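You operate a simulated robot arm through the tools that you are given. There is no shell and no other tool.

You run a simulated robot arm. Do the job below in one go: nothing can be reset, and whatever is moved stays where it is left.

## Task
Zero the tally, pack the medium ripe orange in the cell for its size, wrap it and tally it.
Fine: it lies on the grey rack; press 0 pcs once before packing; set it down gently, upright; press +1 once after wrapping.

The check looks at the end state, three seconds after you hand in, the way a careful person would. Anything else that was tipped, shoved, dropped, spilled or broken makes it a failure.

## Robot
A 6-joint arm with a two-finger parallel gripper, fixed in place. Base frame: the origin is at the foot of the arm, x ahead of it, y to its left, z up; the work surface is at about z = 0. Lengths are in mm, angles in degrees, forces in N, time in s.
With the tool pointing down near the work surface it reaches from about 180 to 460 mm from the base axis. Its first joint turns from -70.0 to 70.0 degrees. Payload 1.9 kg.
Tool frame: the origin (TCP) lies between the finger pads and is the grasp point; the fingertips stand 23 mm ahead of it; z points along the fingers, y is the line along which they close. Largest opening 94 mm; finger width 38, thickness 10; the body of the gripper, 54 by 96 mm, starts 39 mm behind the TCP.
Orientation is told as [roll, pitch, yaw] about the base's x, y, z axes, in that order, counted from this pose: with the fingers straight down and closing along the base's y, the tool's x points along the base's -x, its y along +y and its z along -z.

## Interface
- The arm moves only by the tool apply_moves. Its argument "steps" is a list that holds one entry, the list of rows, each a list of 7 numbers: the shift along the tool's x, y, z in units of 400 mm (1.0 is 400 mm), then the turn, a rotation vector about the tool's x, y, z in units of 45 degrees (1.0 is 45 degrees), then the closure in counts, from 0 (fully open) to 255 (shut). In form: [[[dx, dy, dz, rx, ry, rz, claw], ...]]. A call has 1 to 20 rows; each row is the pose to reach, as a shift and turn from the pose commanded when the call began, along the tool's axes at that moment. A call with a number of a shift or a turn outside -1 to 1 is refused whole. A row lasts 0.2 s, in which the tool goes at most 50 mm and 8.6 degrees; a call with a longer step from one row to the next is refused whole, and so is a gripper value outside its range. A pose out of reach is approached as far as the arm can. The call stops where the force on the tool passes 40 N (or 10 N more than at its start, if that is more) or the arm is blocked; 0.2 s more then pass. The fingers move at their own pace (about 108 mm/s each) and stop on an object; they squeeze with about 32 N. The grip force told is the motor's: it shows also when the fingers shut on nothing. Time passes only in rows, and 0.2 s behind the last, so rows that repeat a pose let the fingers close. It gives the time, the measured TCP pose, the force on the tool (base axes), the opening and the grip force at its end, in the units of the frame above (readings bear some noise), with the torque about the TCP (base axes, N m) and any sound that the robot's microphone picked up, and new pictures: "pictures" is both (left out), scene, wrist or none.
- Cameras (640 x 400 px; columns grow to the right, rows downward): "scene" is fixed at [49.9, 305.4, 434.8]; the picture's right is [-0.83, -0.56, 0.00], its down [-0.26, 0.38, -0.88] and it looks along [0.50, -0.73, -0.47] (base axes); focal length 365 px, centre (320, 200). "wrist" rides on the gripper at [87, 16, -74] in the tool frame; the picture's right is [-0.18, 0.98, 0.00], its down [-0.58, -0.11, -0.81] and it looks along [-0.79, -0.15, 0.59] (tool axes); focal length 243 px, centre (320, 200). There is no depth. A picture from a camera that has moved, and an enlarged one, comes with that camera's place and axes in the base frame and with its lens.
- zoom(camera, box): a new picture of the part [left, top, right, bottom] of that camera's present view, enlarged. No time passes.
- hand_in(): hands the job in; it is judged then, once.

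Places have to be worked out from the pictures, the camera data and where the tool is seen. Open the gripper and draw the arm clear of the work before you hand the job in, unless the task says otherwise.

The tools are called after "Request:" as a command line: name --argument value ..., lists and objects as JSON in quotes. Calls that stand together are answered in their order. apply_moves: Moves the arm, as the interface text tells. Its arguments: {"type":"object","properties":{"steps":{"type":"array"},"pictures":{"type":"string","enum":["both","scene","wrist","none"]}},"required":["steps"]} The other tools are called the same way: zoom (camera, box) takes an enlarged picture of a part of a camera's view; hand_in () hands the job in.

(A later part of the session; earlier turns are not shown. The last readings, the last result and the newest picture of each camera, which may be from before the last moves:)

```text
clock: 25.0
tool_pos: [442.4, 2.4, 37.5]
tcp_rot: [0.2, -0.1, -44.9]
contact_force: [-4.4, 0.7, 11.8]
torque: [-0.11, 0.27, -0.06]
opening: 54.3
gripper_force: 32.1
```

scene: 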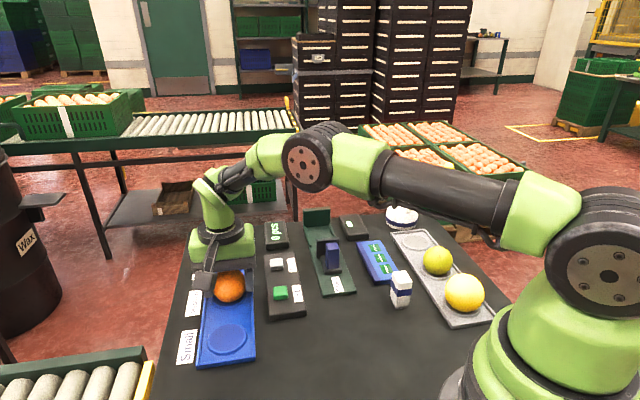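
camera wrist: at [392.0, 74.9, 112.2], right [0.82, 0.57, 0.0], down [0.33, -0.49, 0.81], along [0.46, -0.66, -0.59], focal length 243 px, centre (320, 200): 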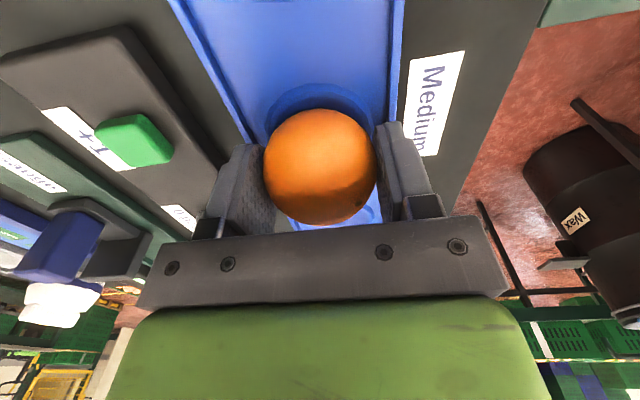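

Touched down with 12 N. I ease up 0.4 mm and open partway to about 70 mm, keeping the fingers away from the panel.

Request:
apply_moves --steps '[[[0, 0, -0.001, 0, 0, 0, 255], [0, 0, -0.001, 0, 0, 0, 255], [0, 0, -0.001, 0, 0, 0, 100], [0, 0, -0.001, 0, 0, 0, 85], [0, 0, -0.001, 0, 0, 0, 65], [0, 0, -0.001, 0, 0, 0, 65]]]' --pictures "both"

Request:
zoom --camera "scene" --box '[160, 220, 320, 320]'

```text
clock: 26.4
tool_pos: [442.8, 2.2, 37.3]
tcp_rot: [0.1, 0.0, -44.9]
contact_force: [-0.8, 0.2, 0.4]
torque: [0.0, 0.01, -0.02]
opening: 70.0
gripper_force: 0.0
camera wrist: at [391.3, 74.6, 111.6], right [0.82, 0.57, 0.0], down [0.33, -0.49, 0.81], along [0.46, -0.66, -0.59], focal length 243 px, centre (320, 200)
```

scene: 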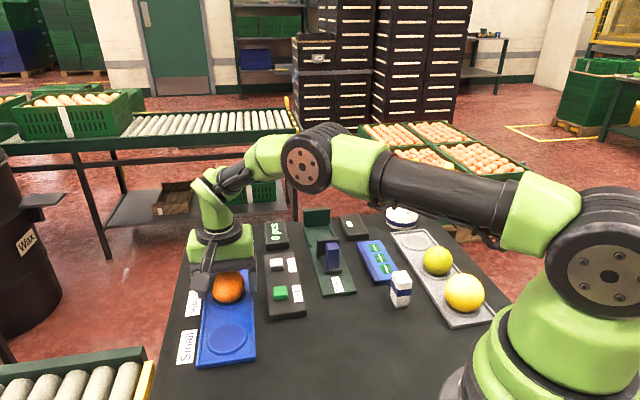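
wrist: 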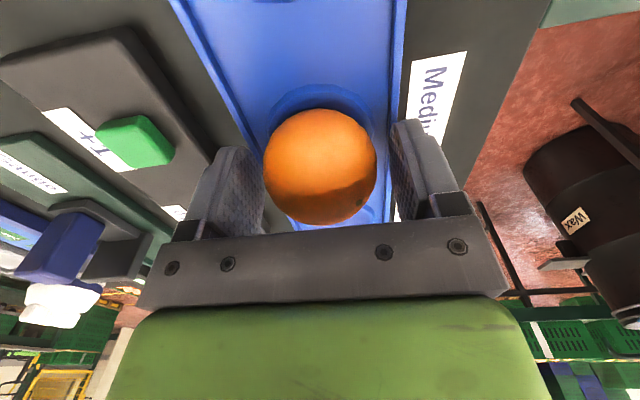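

```text
4.00 times, centred on (240, 270) of scene
camera zoom: at [49.9, 305.4, 434.8], right [-0.83, -0.56, 0.0], down [-0.26, 0.38, -0.88], along [0.5, -0.73, -0.47], focal length 1460 px, centre (640, -80)
```

zoom: 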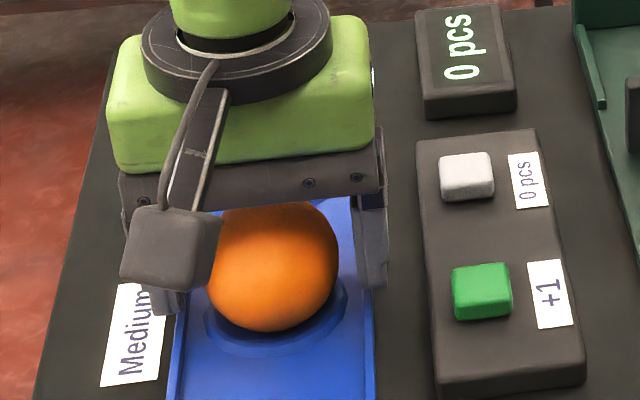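

Released, and the orange stays put in the Medium cell. I lift straight up and look at how it sits.

Request:
apply_moves --steps '[[[0, 0, -0.02, 0, 0, 0, 65], [0, 0, -0.08, 0, 0, 0, 65], [0, 0, -0.18, 0, 0, 0, 65], [0, 0, -0.28, 0, 0, 0, 65], [0, 0, -0.34, 0, 0, 0, 65], [0, 0, -0.34, 0, 0, 0, 65]]]' --pictures "both"

Request:
zoom --camera "scene" --box '[160, 220, 320, 320]'

Request:
zoom --camera "wrist" --box '[220, 0, 420, 125]'

```text
clock: 27.8
tool_pos: [443.1, 1.2, 172.5]
tcp_rot: [0.1, 0.0, -44.9]
contact_force: [-1.1, 0.2, 0.1]
torque: [-0.01, 0.0, 0.03]
opening: 70.0
gripper_force: 0.1
camera wrist: at [391.4, 73.8, 247.0], right [0.82, 0.57, 0.0], down [0.33, -0.49, 0.81], along [0.46, -0.66, -0.59], focal length 243 px, centre (320, 200)
```

scene: 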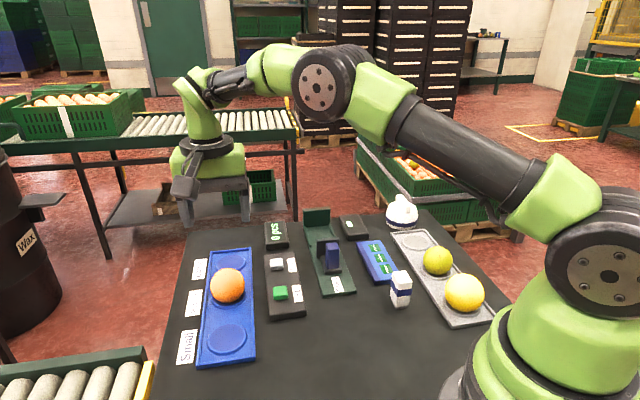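
wrist: 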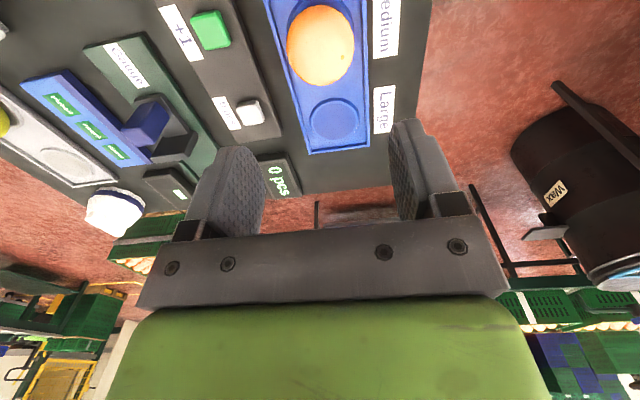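

```text
4.00 times, centred on (240, 270) of scene
camera zoom: at [49.9, 305.4, 434.8], right [-0.83, -0.56, 0.0], down [-0.26, 0.38, -0.88], along [0.5, -0.73, -0.47], focal length 1460 px, centre (640, -80)
```

zoom: 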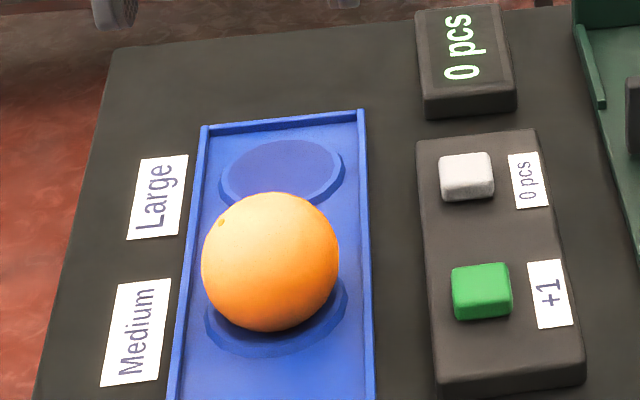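

```text
3.20 times, centred on (320, 62) of wrist
camera zoom: at [391.4, 73.8, 247.0], right [0.82, 0.57, 0.0], down [0.33, -0.49, 0.81], along [0.46, -0.66, -0.59], focal length 776 px, centre (320, 640)
```

zoom: 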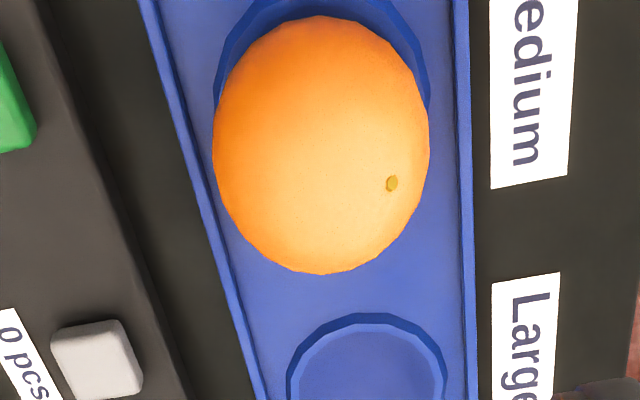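

The orange sits centred in the Medium cell at about (441, 2), top at z ≈ 56, in the same upright attitude. Next I move high to the white dome wrap, whose bar handle runs along about -46°, with the fingers part open.

Request:
apply_moves --steps '[[[-0.014, -0.034, 0, 0, 0, 0, 120], [-0.042, -0.103, 0, 0, 0, 0, 120], [-0.077, -0.189, 0, 0, 0, 0, 120], [-0.115, -0.283, 0, 0, 0, 0, 120], [-0.154, -0.377, 0, 0, 0, 0, 120], [-0.192, -0.471, 0, 0, 0, 0, 120], [-0.231, -0.566, 0.005, 0, 0, 0, 120], [-0.269, -0.66, 0.01, 0, 0, 0, 120], [-0.308, -0.755, 0.015, 0, 0, 0, 120], [-0.343, -0.84, 0.02, 0, 0, 0, 120], [-0.371, -0.91, 0.025, 0, 0, 0, 120], [-0.385, -0.944, 0.03, 0, 0, 0, 120], [-0.385, -0.944, 0.03, 0, 0, 0, 120]]]' --pictures "both"

Request:
zoom --camera "wrist" --box '[220, 0, 420, 125]'

Request:
zoom --camera "scene" --box '[360, 170, 460, 232]'

```text
clock: 30.6
tool_pos: [280.4, -365.0, 160.8]
tcp_rot: [0.0, 0.0, -44.9]
contact_force: [-0.2, -0.3, -0.1]
torque: [-0.01, -0.02, 0.02]
opening: 49.8
gripper_force: 0.1
out of reach, approached as far as the arm can: row 11, 12, 13
camera wrist: at [229.2, -292.9, 234.8], right [0.82, 0.57, 0.0], down [0.33, -0.49, 0.81], along [0.46, -0.66, -0.59], focal length 243 px, centre (320, 200)
```

scene: 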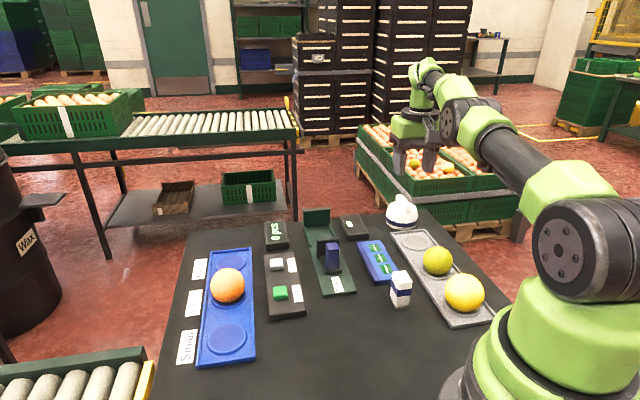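
wrist: 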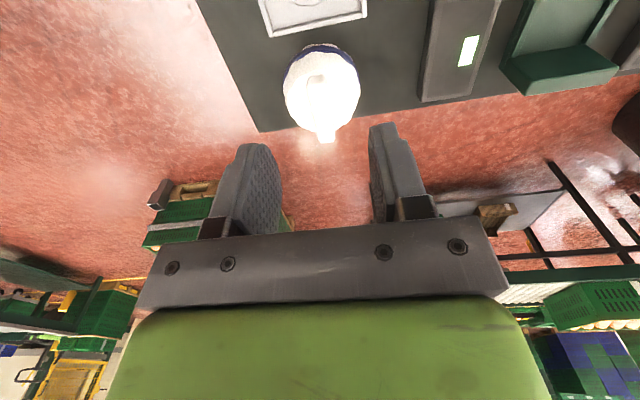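

```text
3.20 times, centred on (320, 62) of wrist
camera zoom: at [229.2, -292.9, 234.8], right [0.82, 0.57, 0.0], down [0.33, -0.49, 0.81], along [0.46, -0.66, -0.59], focal length 776 px, centre (320, 640)
```

zoom: 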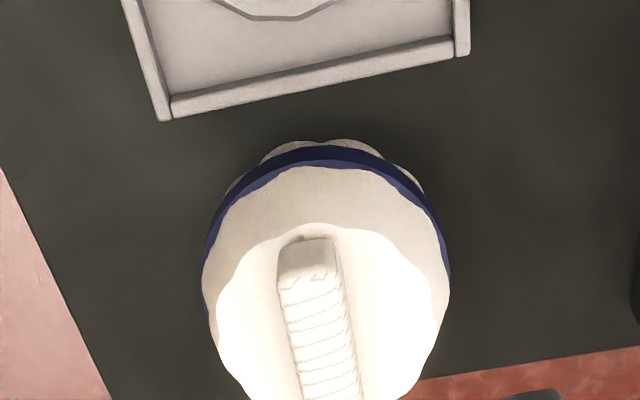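

```text
6.40 times, centred on (410, 201) of scene
camera zoom: at [49.9, 305.4, 434.8], right [-0.83, -0.56, 0.0], down [-0.26, 0.38, -0.88], along [0.5, -0.73, -0.47], focal length 2335 px, centre (-256, 194)
```

zoom: 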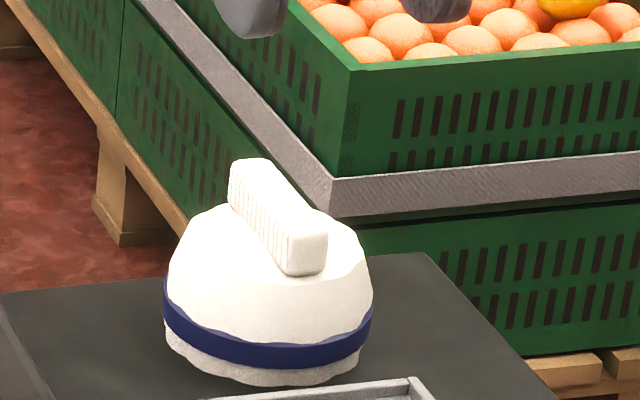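

A vertical tool runs out of reach at r ≈ 460. The bar handle runs from about (284, -376) to (320, -415), top at z ≈ 55, so I need some tilt. I tilt the tool about 12° outward along the bar, which leaves the closing axis level, and stay high while checking reach.

Request:
apply_moves --steps '[[[-0.012, -0.003, 0.02, 0, -0.07, 0.012, 120], [-0.025, -0.007, 0.05, 0, -0.14, 0.024, 120], [-0.04, -0.011, 0.08, 0, -0.21, 0.036, 120], [-0.0575, -0.015, 0.1025, 0, -0.267, 0.047, 120], [-0.0575, -0.015, 0.1025, 0, -0.267, 0.047, 120]]]' --pictures "both"

Request:
zoom --camera "wrist" --box '[200, 20, 440, 170]'

Request:
zoom --camera "scene" --box '[360, 170, 460, 232]'

```text
clock: 31.8
tool_pos: [299.9, -393.9, 119.0]
tcp_rot: [0.4, -12.0, -47.1]
contact_force: [-1.2, -0.3, -0.1]
torque: [-0.01, -0.03, -0.02]
opening: 49.6
gripper_force: 0.1
out of reach, approached as far as the arm can: row 1, 2, 3, 4, 5
camera wrist: at [242.5, -310.9, 173.5], right [0.84, 0.54, 0.04], down [0.19, -0.37, 0.91], along [0.51, -0.76, -0.41], focal length 243 px, centre (320, 200)
```

scene: 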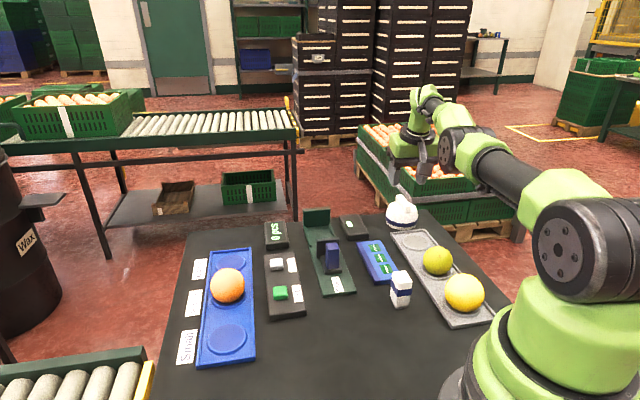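
wrist: 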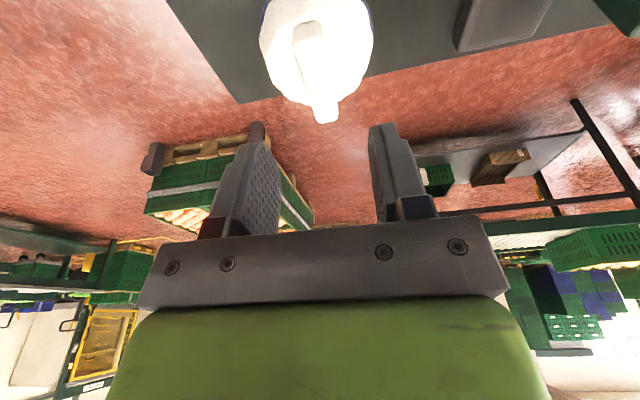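

```text
2.67 times, centred on (320, 95) of wrist
camera zoom: at [242.5, -310.9, 173.5], right [0.84, 0.54, 0.04], down [0.19, -0.37, 0.91], along [0.51, -0.76, -0.41], focal length 647 px, centre (320, 480)
```

zoom: 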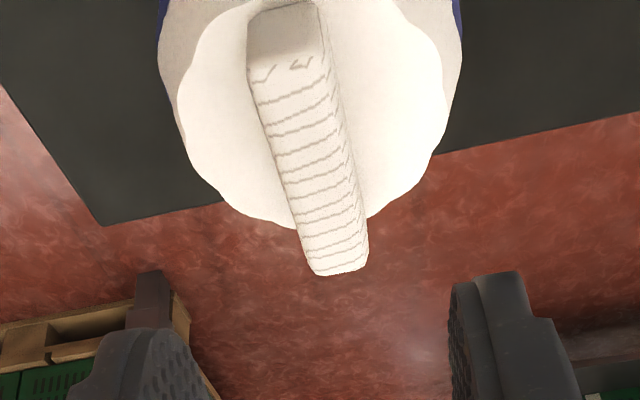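

```text
6.40 times, centred on (410, 201) of scene
camera zoom: at [49.9, 305.4, 434.8], right [-0.83, -0.56, 0.0], down [-0.26, 0.38, -0.88], along [0.5, -0.73, -0.47], focal length 2335 px, centre (-256, 194)
```

zoom: 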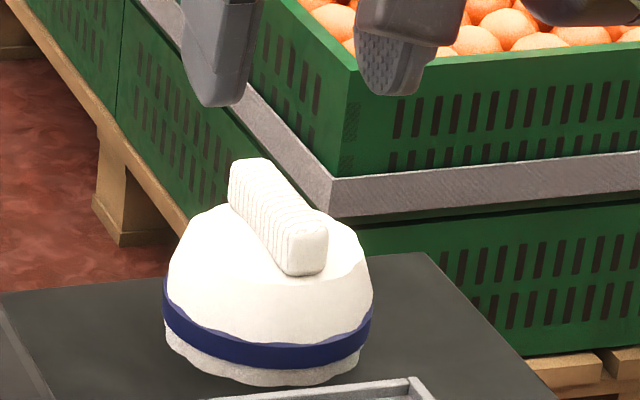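

With the 12° tilt the tool reaches (300, -394), right over the bar's middle. Three views agree that the bar top is at z ≈ 55, from (283, -376) to (321, -415). I descend to z ≈ 85 with the fingers straddling the bar and recheck.

Request:
apply_moves --steps '[[[0.0138, 0, 0.04, 0, 0, 0, 120], [0.0275, 0, 0.081, 0, 0, 0, 120], [0.0275, 0, 0.081, 0, 0, 0, 120]]]' --pictures "both"

Request:
zoom --camera "scene" --box '[360, 170, 460, 232]'

Request:
zoom --camera "wrist" --box '[200, 20, 440, 170]'

```text
clock: 32.6
tool_pos: [299.9, -395.0, 84.3]
tcp_rot: [0.2, -11.9, -46.8]
contact_force: [-0.1, -0.9, 0.3]
torque: [-0.01, 0.03, -0.01]
opening: 49.4
gripper_force: 0.1
out of reach, approached as far as the arm can: row 2, 3
camera wrist: at [241.9, -311.8, 139.2], right [0.84, 0.54, 0.04], down [0.19, -0.37, 0.91], along [0.51, -0.76, -0.42], focal length 243 px, centre (320, 200)
```

scene: 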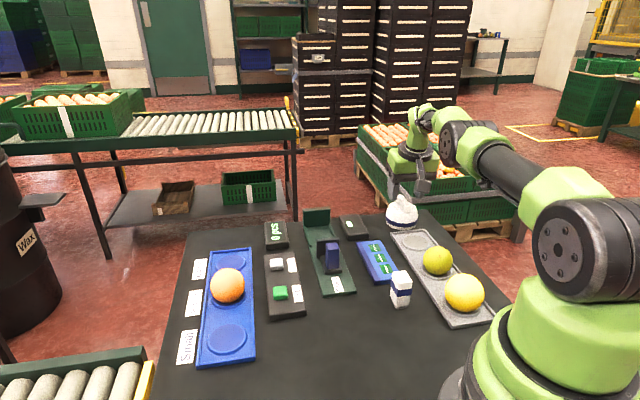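
wrist: 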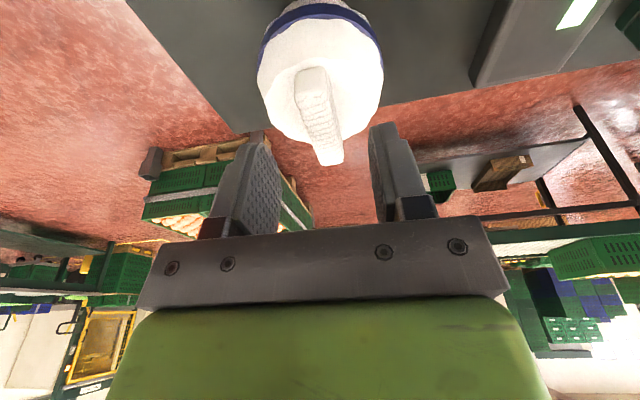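

```text
6.40 times, centred on (410, 201) of scene
camera zoom: at [49.9, 305.4, 434.8], right [-0.83, -0.56, 0.0], down [-0.26, 0.38, -0.88], along [0.5, -0.73, -0.47], focal length 2335 px, centre (-256, 194)
```

zoom: 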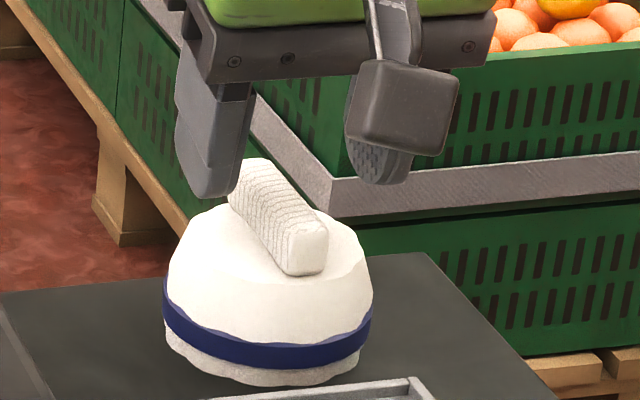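

```text
2.67 times, centred on (320, 95) of wrist
camera zoom: at [241.9, -311.8, 139.2], right [0.84, 0.54, 0.04], down [0.19, -0.37, 0.91], along [0.51, -0.76, -0.42], focal length 647 px, centre (320, 480)
```

zoom: 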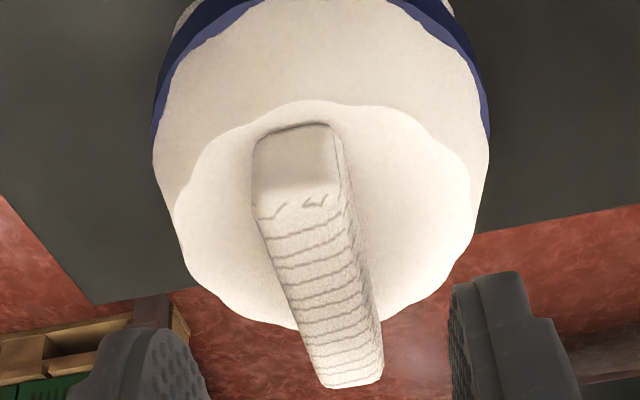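

Lateral alignment is within 1 mm. I descend the last ~16 mm slowly so the tips straddle the bar at z ≈ 46 without touching the dome.

Request:
apply_moves --steps '[[[0.005, 0, 0.0125, 0, 0, 0, 120], [0.01, 0, 0.025, 0, 0, 0, 120], [0.0135, 0, 0.032, 0, 0, 0, 120], [0.0155, 0, 0.037, 0, 0, 0, 120], [0.0155, 0, 0.037, 0, 0, 0, 120]]]' --pictures "both"

Request:
zoom --camera "scene" --box '[360, 170, 460, 232]'

Request:
zoom --camera "wrist" --box '[200, 40, 440, 190]'

```text
clock: 33.8
tool_pos: [294.0, -388.5, 69.6]
tcp_rot: [0.5, -12.0, -47.1]
contact_force: [-0.8, 0.0, 0.8]
torque: [-0.01, 0.01, 0.0]
opening: 49.8
gripper_force: 0.0
camera wrist: at [237.6, -305.2, 124.3], right [0.84, 0.54, 0.04], down [0.19, -0.37, 0.91], along [0.51, -0.76, -0.41], focal length 243 px, centre (320, 200)
```

scene: 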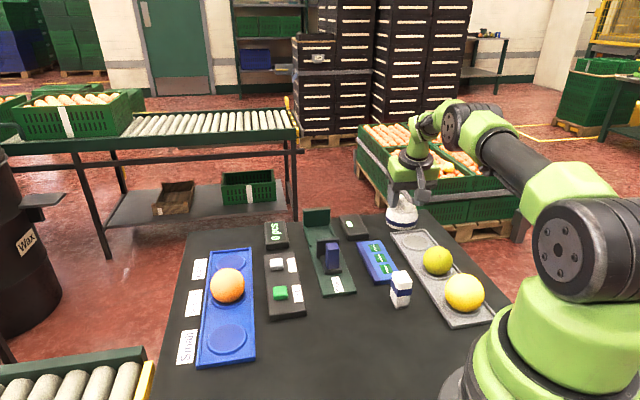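
wrist: 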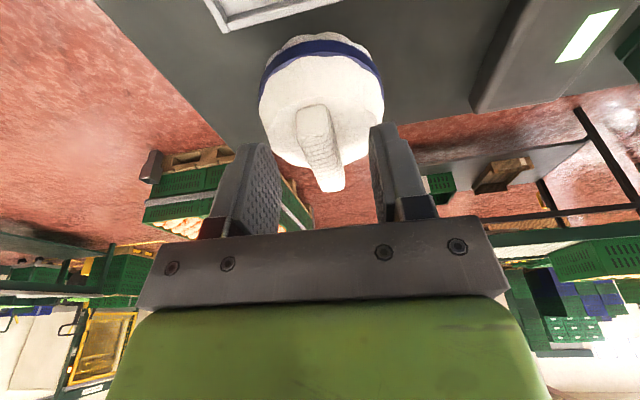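

```text
6.40 times, centred on (410, 201) of scene
camera zoom: at [49.9, 305.4, 434.8], right [-0.83, -0.56, 0.0], down [-0.26, 0.38, -0.88], along [0.5, -0.73, -0.47], focal length 2335 px, centre (-256, 194)
```

zoom: 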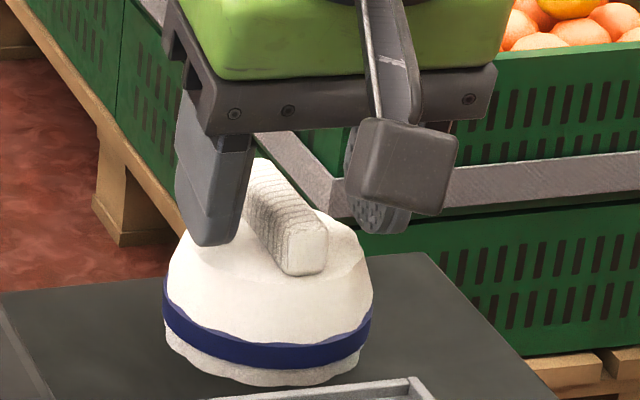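

```text
2.67 times, centred on (320, 115) of wrist
camera zoom: at [237.6, -305.2, 124.3], right [0.84, 0.54, 0.04], down [0.19, -0.37, 0.91], along [0.51, -0.76, -0.41], focal length 647 px, centre (320, 427)
```

zoom: 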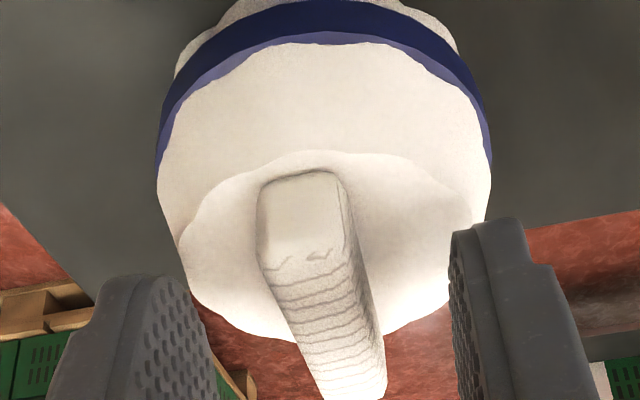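

The fingertips now straddle the bar around z ≈ 46, about 6 mm inboard of its middle. I lower one more millimetre and close on the bar.

Request:
apply_moves --steps '[[[0.0005, 0, 0.0025, 0, 0, 0, 120], [0.0005, 0, 0.0025, 0, 0, 0, 160], [0.0005, 0, 0.0025, 0, 0, 0, 190], [0.0005, 0, 0.0025, 0, 0, 0, 255], [0.0005, 0, 0.0025, 0, 0, 0, 255], [0.0005, 0, 0.0025, 0, 0, 0, 255]]]' --pictures "both"

Request:
zoom --camera "scene" --box '[360, 170, 460, 232]'

Request:
zoom --camera "wrist" --box '[200, 40, 440, 190]'

```text
clock: 35.2
tool_pos: [295.4, -388.0, 69.1]
tcp_rot: [0.4, -12.1, -47.1]
contact_force: [0.4, 0.1, 0.1]
torque: [-0.02, -0.01, -0.02]
opening: 14.4
gripper_force: 31.7
camera wrist: at [237.8, -305.4, 123.6], right [0.84, 0.54, 0.04], down [0.19, -0.37, 0.91], along [0.51, -0.76, -0.41], focal length 243 px, centre (320, 200)
```

scene: 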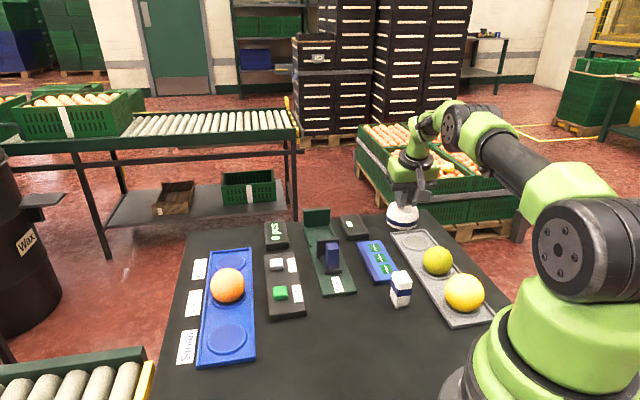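
wrist: 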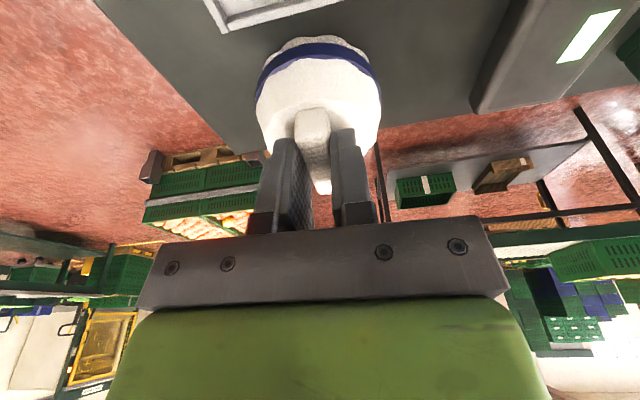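

```text
6.40 times, centred on (410, 201) of scene
camera zoom: at [49.9, 305.4, 434.8], right [-0.83, -0.56, 0.0], down [-0.26, 0.38, -0.88], along [0.5, -0.73, -0.47], focal length 2335 px, centre (-256, 194)
```

zoom: 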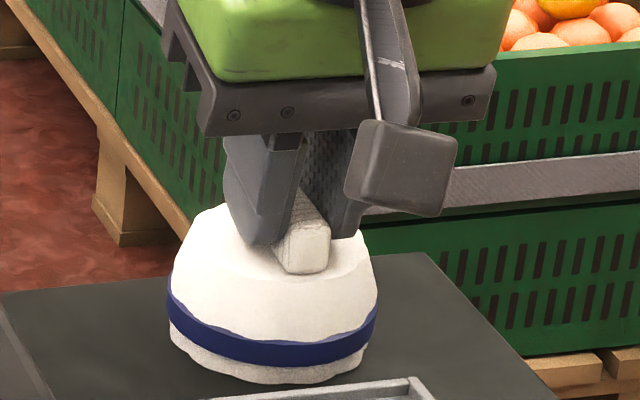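

```text
2.67 times, centred on (320, 115) of wrist
camera zoom: at [237.8, -305.4, 123.6], right [0.84, 0.54, 0.04], down [0.19, -0.37, 0.91], along [0.51, -0.76, -0.41], focal length 647 px, centre (320, 427)
```

zoom: 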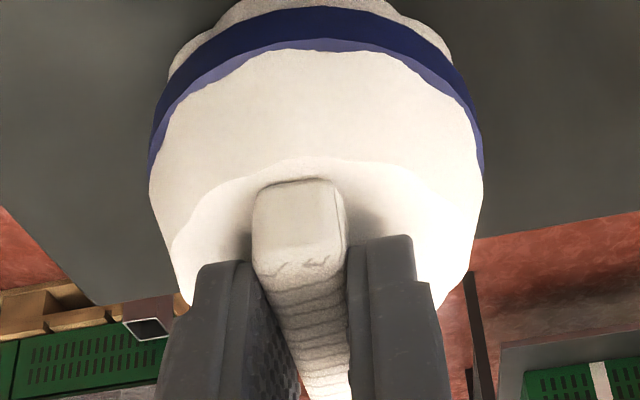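

The bar is gripped at 14.4 mm. I lift gently straight up (compensating for the tilt) and check that the wrap comes up level.

Request:
apply_moves --steps '[[[-0.0016, 0, -0.0073, 0, 0, 0, 255], [-0.0052, 0, -0.0245, 0, 0, 0, 255], [-0.0104, 0, -0.049, 0, 0, 0, 255], [-0.0182, 0, -0.0856, 0, 0, 0, 255], [-0.0208, 0, -0.0978, 0, 0, 0, 255], [-0.0208, 0, -0.0978, 0, 0, 0, 255]]]' --pictures "both"

Request:
zoom --camera "scene" --box '[360, 160, 460, 222]'

Request:
zoom --camera "wrist" --box '[200, 40, 440, 190]'

```text
clock: 36.6
tool_pos: [294.2, -389.4, 109.7]
tcp_rot: [0.2, -12.1, -47.1]
contact_force: [-0.1, -0.5, -0.2]
torque: [0.01, 0.01, 0.01]
opening: 14.4
gripper_force: 31.6
camera wrist: at [237.5, -306.1, 163.9], right [0.84, 0.54, 0.04], down [0.19, -0.37, 0.91], along [0.51, -0.76, -0.41], focal length 243 px, centre (320, 200)
```

scene: 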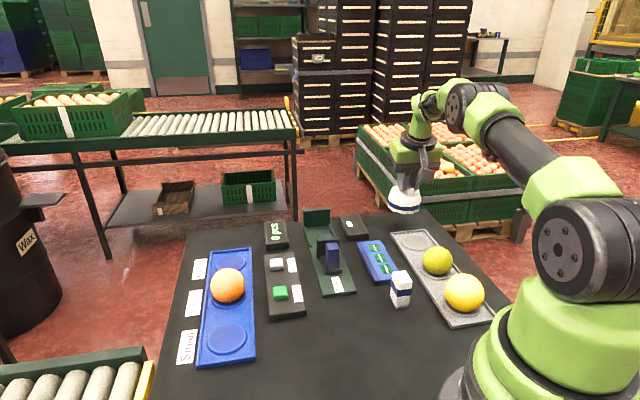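
wrist: 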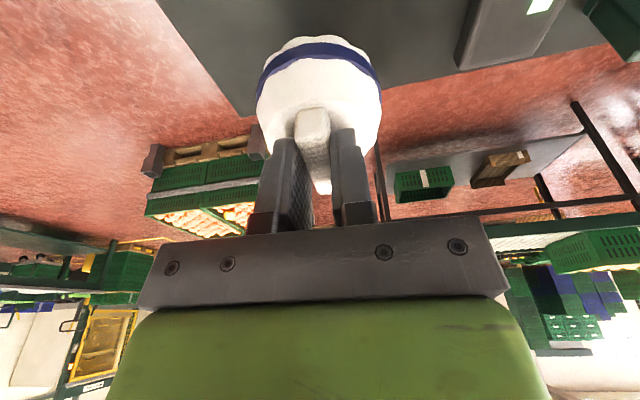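

```text
6.40 times, centred on (410, 191) of scene
camera zoom: at [49.9, 305.4, 434.8], right [-0.83, -0.56, 0.0], down [-0.26, 0.38, -0.88], along [0.5, -0.73, -0.47], focal length 2335 px, centre (-256, 258)
```

zoom: 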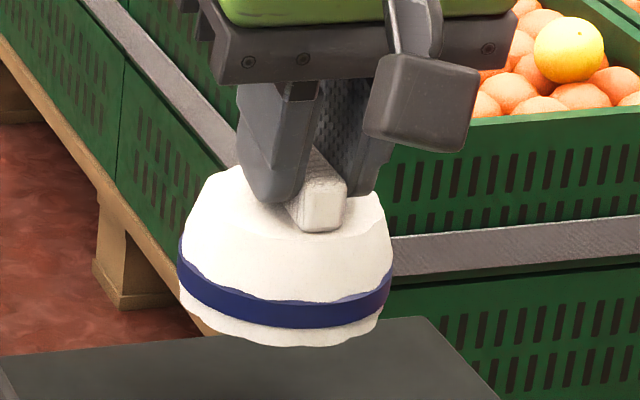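

```text
2.67 times, centred on (320, 115) of wrist
camera zoom: at [237.5, -306.1, 163.9], right [0.84, 0.54, 0.04], down [0.19, -0.37, 0.91], along [0.51, -0.76, -0.41], focal length 647 px, centre (320, 427)
```

zoom: 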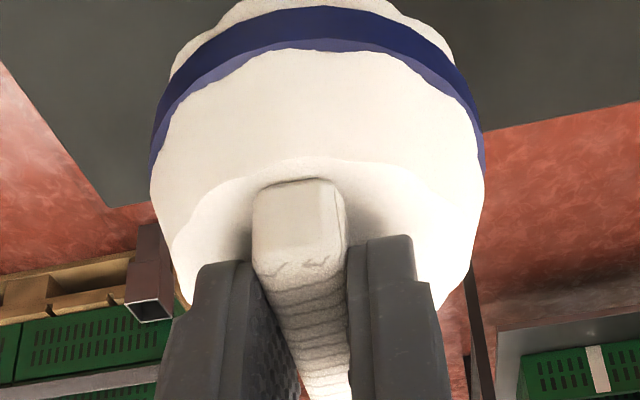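

The wrap came up level and firm. Its centre is about 11 mm outward of the TCP and its rim about 69 mm below. I raise and bring it inward, then carry it with constant orientation to above the orange, putting the TCP at about (434, 10, 155).

Request:
apply_moves --steps '[[[0.02, 0.0045, -0.04, 0, 0, 0, 255], [0.045, 0.01, -0.09, 0, 0, 0, 255], [0.0635, 0.0145, -0.1285, 0, 0, 0, 255], [0.0793, 0.0513, -0.1319, 0, 0, 0, 255], [0.1109, 0.1249, -0.1386, 0, 0, 0, 255], [0.1504, 0.2169, -0.147, 0, 0, 0, 255], [0.1899, 0.3089, -0.1554, 0, 0, 0, 255], [0.2294, 0.4009, -0.1638, 0, 0, 0, 255], [0.2689, 0.4929, -0.1722, 0, 0, 0, 255], [0.3084, 0.5849, -0.1806, 0, 0, 0, 255], [0.3479, 0.6769, -0.189, 0, 0, 0, 255], [0.3874, 0.7689, -0.1974, 0, 0, 0, 255], [0.419, 0.8425, -0.2041, 0, 0, 0, 255], [0.4427, 0.8977, -0.2091, 0, 0, 0, 255], [0.4585, 0.9345, -0.2125, 0, 0, 0, 255], [0.4585, 0.9345, -0.2125, 0, 0, 0, 255]]]' --pictures "both"

Request:
zoom --camera "scene" --box '[140, 200, 300, 300]'

Request:
zoom --camera "wrist" --box '[200, 0, 440, 150]'

```text
clock: 40.0
tool_pos: [433.4, 8.7, 155.2]
tcp_rot: [0.4, -12.0, -47.1]
contact_force: [-0.9, 0.6, 0.2]
torque: [-0.02, -0.03, 0.02]
opening: 14.1
gripper_force: 32.3
camera wrist: at [376.7, 92.3, 209.9], right [0.84, 0.54, 0.04], down [0.19, -0.37, 0.91], along [0.51, -0.76, -0.41], focal length 243 px, centre (320, 200)
```

scene: 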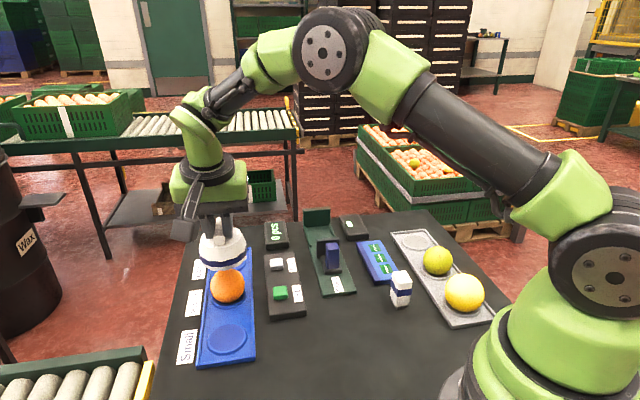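
wrist: 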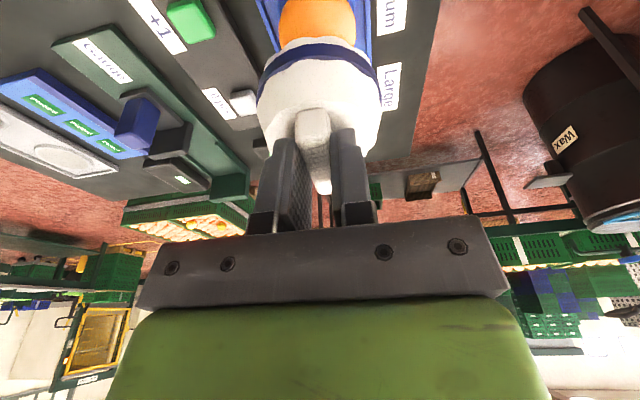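

```text
4.00 times, centred on (220, 250) of scene
camera zoom: at [49.9, 305.4, 434.8], right [-0.83, -0.56, 0.0], down [-0.26, 0.38, -0.88], along [0.5, -0.73, -0.47], focal length 1460 px, centre (720, 0)
```

zoom: 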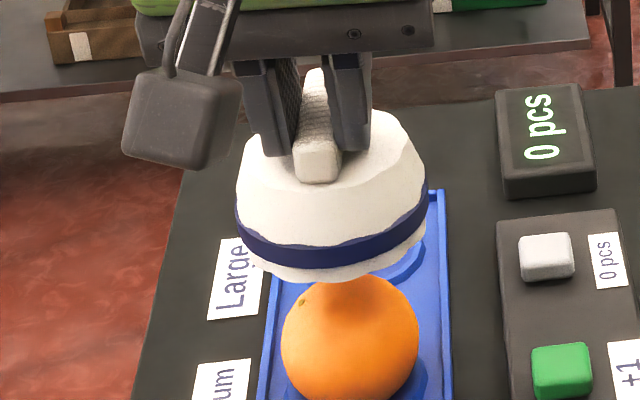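

```text
2.67 times, centred on (320, 75) of wrist
camera zoom: at [376.7, 92.3, 209.9], right [0.84, 0.54, 0.04], down [0.19, -0.37, 0.91], along [0.51, -0.76, -0.41], focal length 647 px, centre (320, 533)
```

zoom: 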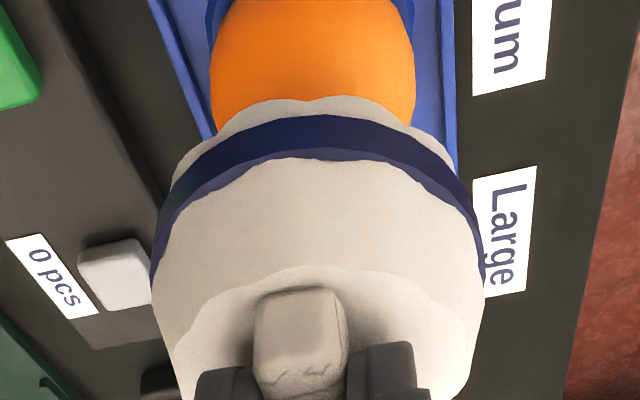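

The wrap hangs level over the orange. By both cameras its centre is at about (440.8, 0.3), against the orange at (441, 2). I correct by about 1.5 mm and descend until the rim is just above the orange.

Request:
apply_moves --steps '[[[0.005, 0.0015, 0.015, 0, 0, 0, 255], [0.01, 0.003, 0.04, 0, 0, 0, 255], [0.0155, 0.003, 0.0606, 0, 0, 0, 255], [0.0155, 0.003, 0.0606, 0, 0, 0, 255]]]' --pictures "both"

Request:
zoom --camera "scene" --box '[140, 200, 300, 300]'

Request:
zoom --camera "wrist" --box '[200, 0, 440, 150]'

```text
clock: 41.0
tool_pos: [434.7, 11.1, 130.8]
tcp_rot: [0.3, -12.0, -47.1]
contact_force: [0.0, -0.3, 0.1]
torque: [-0.02, 0.03, 0.02]
opening: 14.2
gripper_force: 32.0
camera wrist: at [377.1, 94.7, 185.0], right [0.84, 0.54, 0.04], down [0.19, -0.37, 0.91], along [0.51, -0.76, -0.41], focal length 243 px, centre (320, 200)
```

scene: 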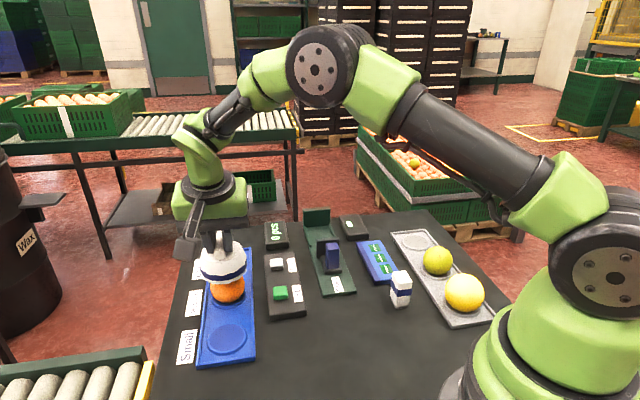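
wrist: 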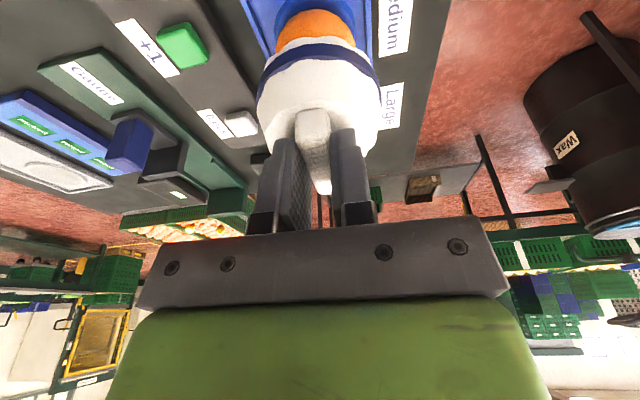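

```text
4.00 times, centred on (220, 250) of scene
camera zoom: at [49.9, 305.4, 434.8], right [-0.83, -0.56, 0.0], down [-0.26, 0.38, -0.88], along [0.5, -0.73, -0.47], focal length 1460 px, centre (720, 0)
```

zoom: 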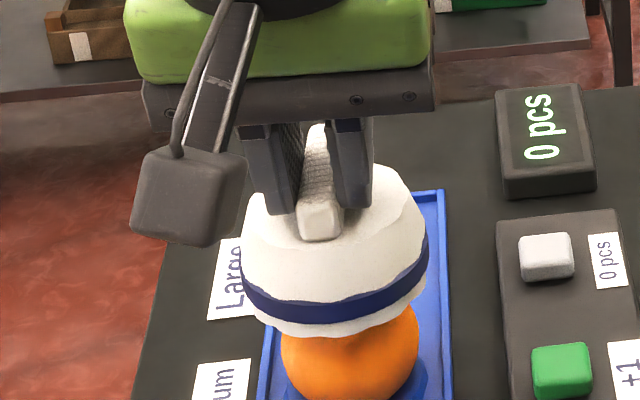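

```text
2.67 times, centred on (320, 75) of wrist
camera zoom: at [377.1, 94.7, 185.0], right [0.84, 0.54, 0.04], down [0.19, -0.37, 0.91], along [0.51, -0.76, -0.41], focal length 647 px, centre (320, 533)
```

zoom: 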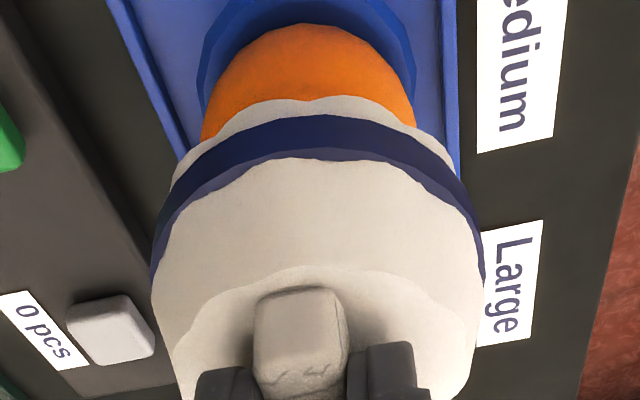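

The wrap is concentric with the orange to within about 1 mm in both views. I lower it over the orange slowly, watching forces.

Request:
apply_moves --steps '[[[0.0021, 0, 0.0098, 0, 0, 0, 255], [0.0042, 0, 0.0196, 0, 0, 0, 255], [0.0062, 0, 0.0293, 0, 0, 0, 255], [0.0083, 0, 0.0391, 0, 0, 0, 255]]]' --pictures "wrist"

```text
clock: 42.0
tool_pos: [433.3, 11.7, 114.2]
tcp_rot: [0.3, -12.0, -47.2]
contact_force: [0.6, 0.2, 0.1]
torque: [0.0, -0.01, 0.0]
opening: 14.4
gripper_force: 31.8
camera wrist: at [376.6, 95.2, 169.4], right [0.84, 0.54, 0.04], down [0.19, -0.37, 0.91], along [0.51, -0.76, -0.41], focal length 243 px, centre (320, 200)
```

wrist: 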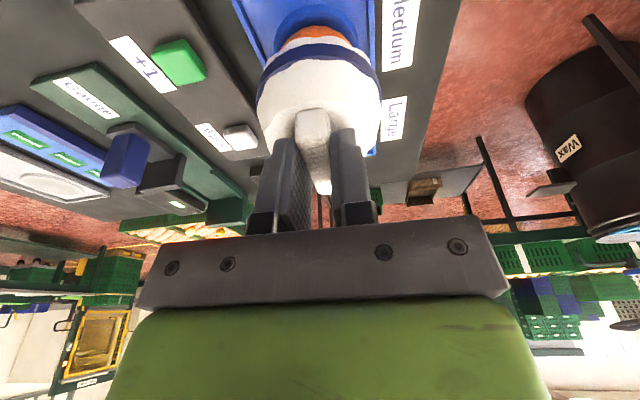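

No contact so far, with the rim now below the orange's top. I keep lowering in small rows.

Request:
apply_moves --steps '[[[0.0016, 0, 0.0073, 0, 0, 0, 255], [0.0031, 0, 0.0147, 0, 0, 0, 255], [0.0042, 0, 0.0196, 0, 0, 0, 255]]]' --pictures "wrist"

Request:
zoom --camera "wrist" --box '[200, 0, 440, 150]'

Request:
zoom --camera "scene" --box '[140, 220, 300, 320]'

```text
clock: 42.8
tool_pos: [434.7, 11.1, 107.0]
tcp_rot: [0.3, -12.1, -47.2]
contact_force: [-0.7, -1.0, -0.3]
torque: [0.01, 0.0, 0.03]
opening: 14.1
gripper_force: 31.6
camera wrist: at [376.5, 95.4, 161.6], right [0.84, 0.54, 0.04], down [0.19, -0.37, 0.91], along [0.51, -0.76, -0.41], focal length 243 px, centre (320, 200)
```

wrist: 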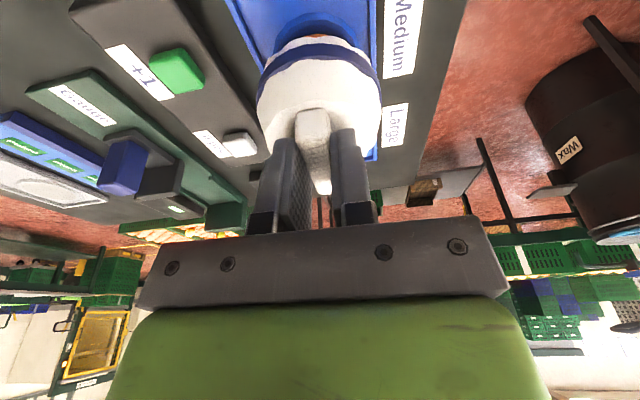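

```text
2.67 times, centred on (320, 75) of wrist
camera zoom: at [376.5, 95.4, 161.6], right [0.84, 0.54, 0.04], down [0.19, -0.37, 0.91], along [0.51, -0.76, -0.41], focal length 647 px, centre (320, 533)
```

zoom: 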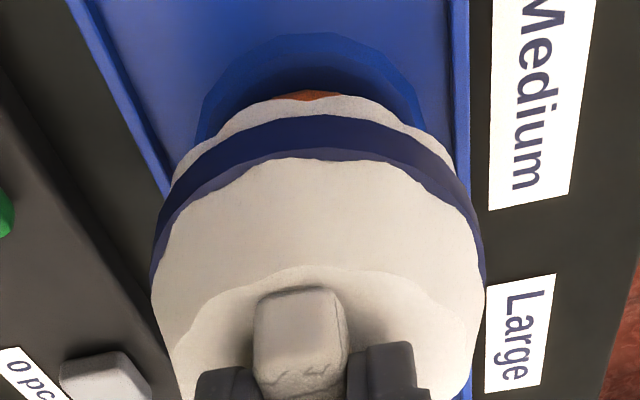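

```text
4.00 times, centred on (220, 270) of scene
camera zoom: at [49.9, 305.4, 434.8], right [-0.83, -0.56, 0.0], down [-0.26, 0.38, -0.88], along [0.5, -0.73, -0.47], focal length 1460 px, centre (720, -80)
```

zoom: 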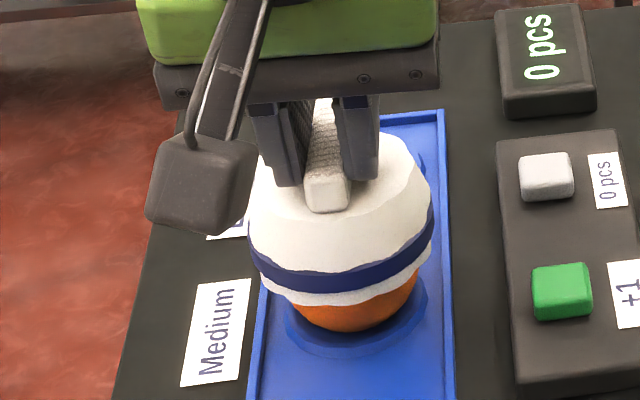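

Still free of contact and centred. I continue down in 2 mm rows.

Request:
apply_moves --steps '[[[0.001, 0, 0.0049, 0, 0, 0, 255], [0.0021, 0, 0.0098, 0, 0, 0, 255], [0.0031, 0, 0.0147, 0, 0, 0, 255]]]' --pictures "none"

```text
clock: 43.6
tool_pos: [433.6, 11.1, 100.0]
tcp_rot: [0.3, -12.2, -47.1]
contact_force: [0.2, 0.0, 0.4]
torque: [-0.01, 0.02, -0.03]
opening: 14.1
gripper_force: 32.3
```

Request:
apply_moves --steps '[[[0.0008, 0, 0.0037, 0, 0, 0, 255], [0.0016, 0, 0.0073, 0, 0, 0, 255]]]' --pictures "none"

```text
clock: 44.2
tool_pos: [435.6, 12.1, 97.5]
tcp_rot: [0.4, -12.1, -47.0]
contact_force: [0.4, -0.2, -0.1]
torque: [-0.04, 0.01, 0.01]
opening: 14.2
gripper_force: 32.3
```

Request:
apply_moves --steps '[[[0.0008, 0, 0.0037, 0, 0, 0, 255], [0.0016, 0, 0.0073, 0, 0, 0, 255]]]' --pictures "both"

Request:
zoom --camera "scene" --box '[140, 220, 300, 320]'

```text
clock: 44.8
tool_pos: [434.0, 11.9, 94.0]
tcp_rot: [0.4, -12.1, -47.1]
contact_force: [0.3, 0.2, -0.4]
torque: [-0.01, 0.03, 0.02]
opening: 14.1
gripper_force: 31.4
camera wrist: at [377.0, 95.2, 149.7], right [0.84, 0.54, 0.04], down [0.19, -0.37, 0.91], along [0.51, -0.76, -0.41], focal length 243 px, centre (320, 200)
```

scene: 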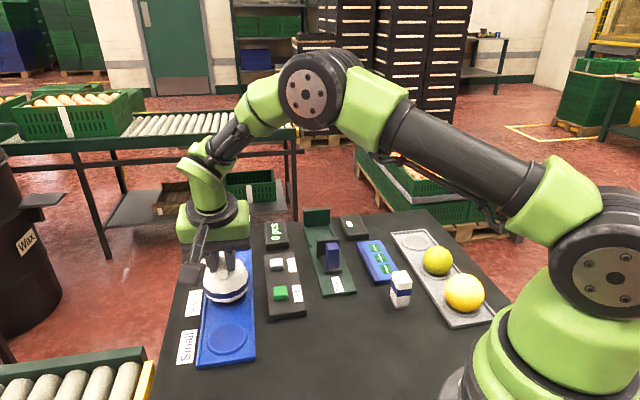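
wrist: 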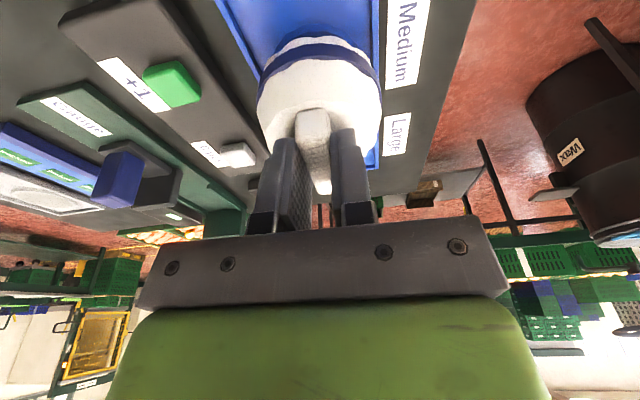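

```text
4.00 times, centred on (220, 270) of scene
camera zoom: at [49.9, 305.4, 434.8], right [-0.83, -0.56, 0.0], down [-0.26, 0.38, -0.88], along [0.5, -0.73, -0.47], focal length 1460 px, centre (720, -80)
```

zoom: 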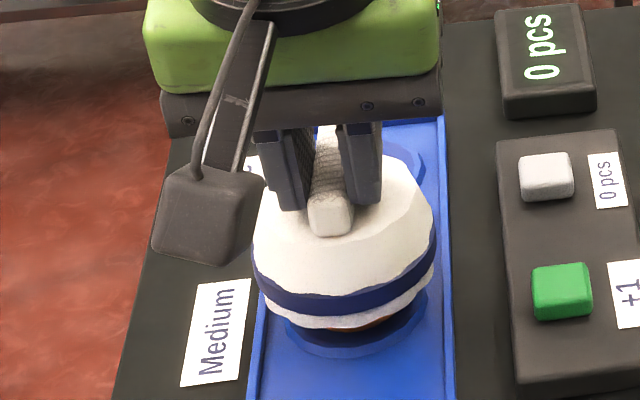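

Request:
apply_moves --steps '[[[0.0005, 0, 0.0024, 0, 0, 0, 255], [0.001, 0, 0.0049, 0, 0, 0, 255]]]' --pictures "none"

```text
clock: 45.4
tool_pos: [435.4, 12.3, 92.7]
tcp_rot: [0.4, -12.1, -47.1]
contact_force: [0.4, -0.2, 0.6]
torque: [0.03, 0.0, 0.0]
opening: 14.4
gripper_force: 32.2
```

Request:
apply_moves --steps '[[[0.0005, 0, 0.0024, 0, 0, 0, 255], [0.001, 0, 0.0049, 0, 0, 0, 255]]]' --pictures "none"

```text
clock: 46.0
tool_pos: [435.4, 11.9, 90.4]
tcp_rot: [0.3, -12.0, -47.0]
contact_force: [0.0, -0.1, 0.3]
torque: [0.01, 0.01, 0.0]
opening: 14.0
gripper_force: 31.8
```

Request:
apply_moves --steps '[[[0.0005, 0, 0.0024, 0, 0, 0, 255], [0.001, 0, 0.0049, 0, 0, 0, 255]]]' --pictures "none"

```text
clock: 46.6
tool_pos: [434.6, 11.8, 88.4]
tcp_rot: [0.2, -12.1, -47.1]
contact_force: [-0.6, 0.3, -0.2]
torque: [0.0, 0.0, -0.01]
opening: 14.0
gripper_force: 31.8
```

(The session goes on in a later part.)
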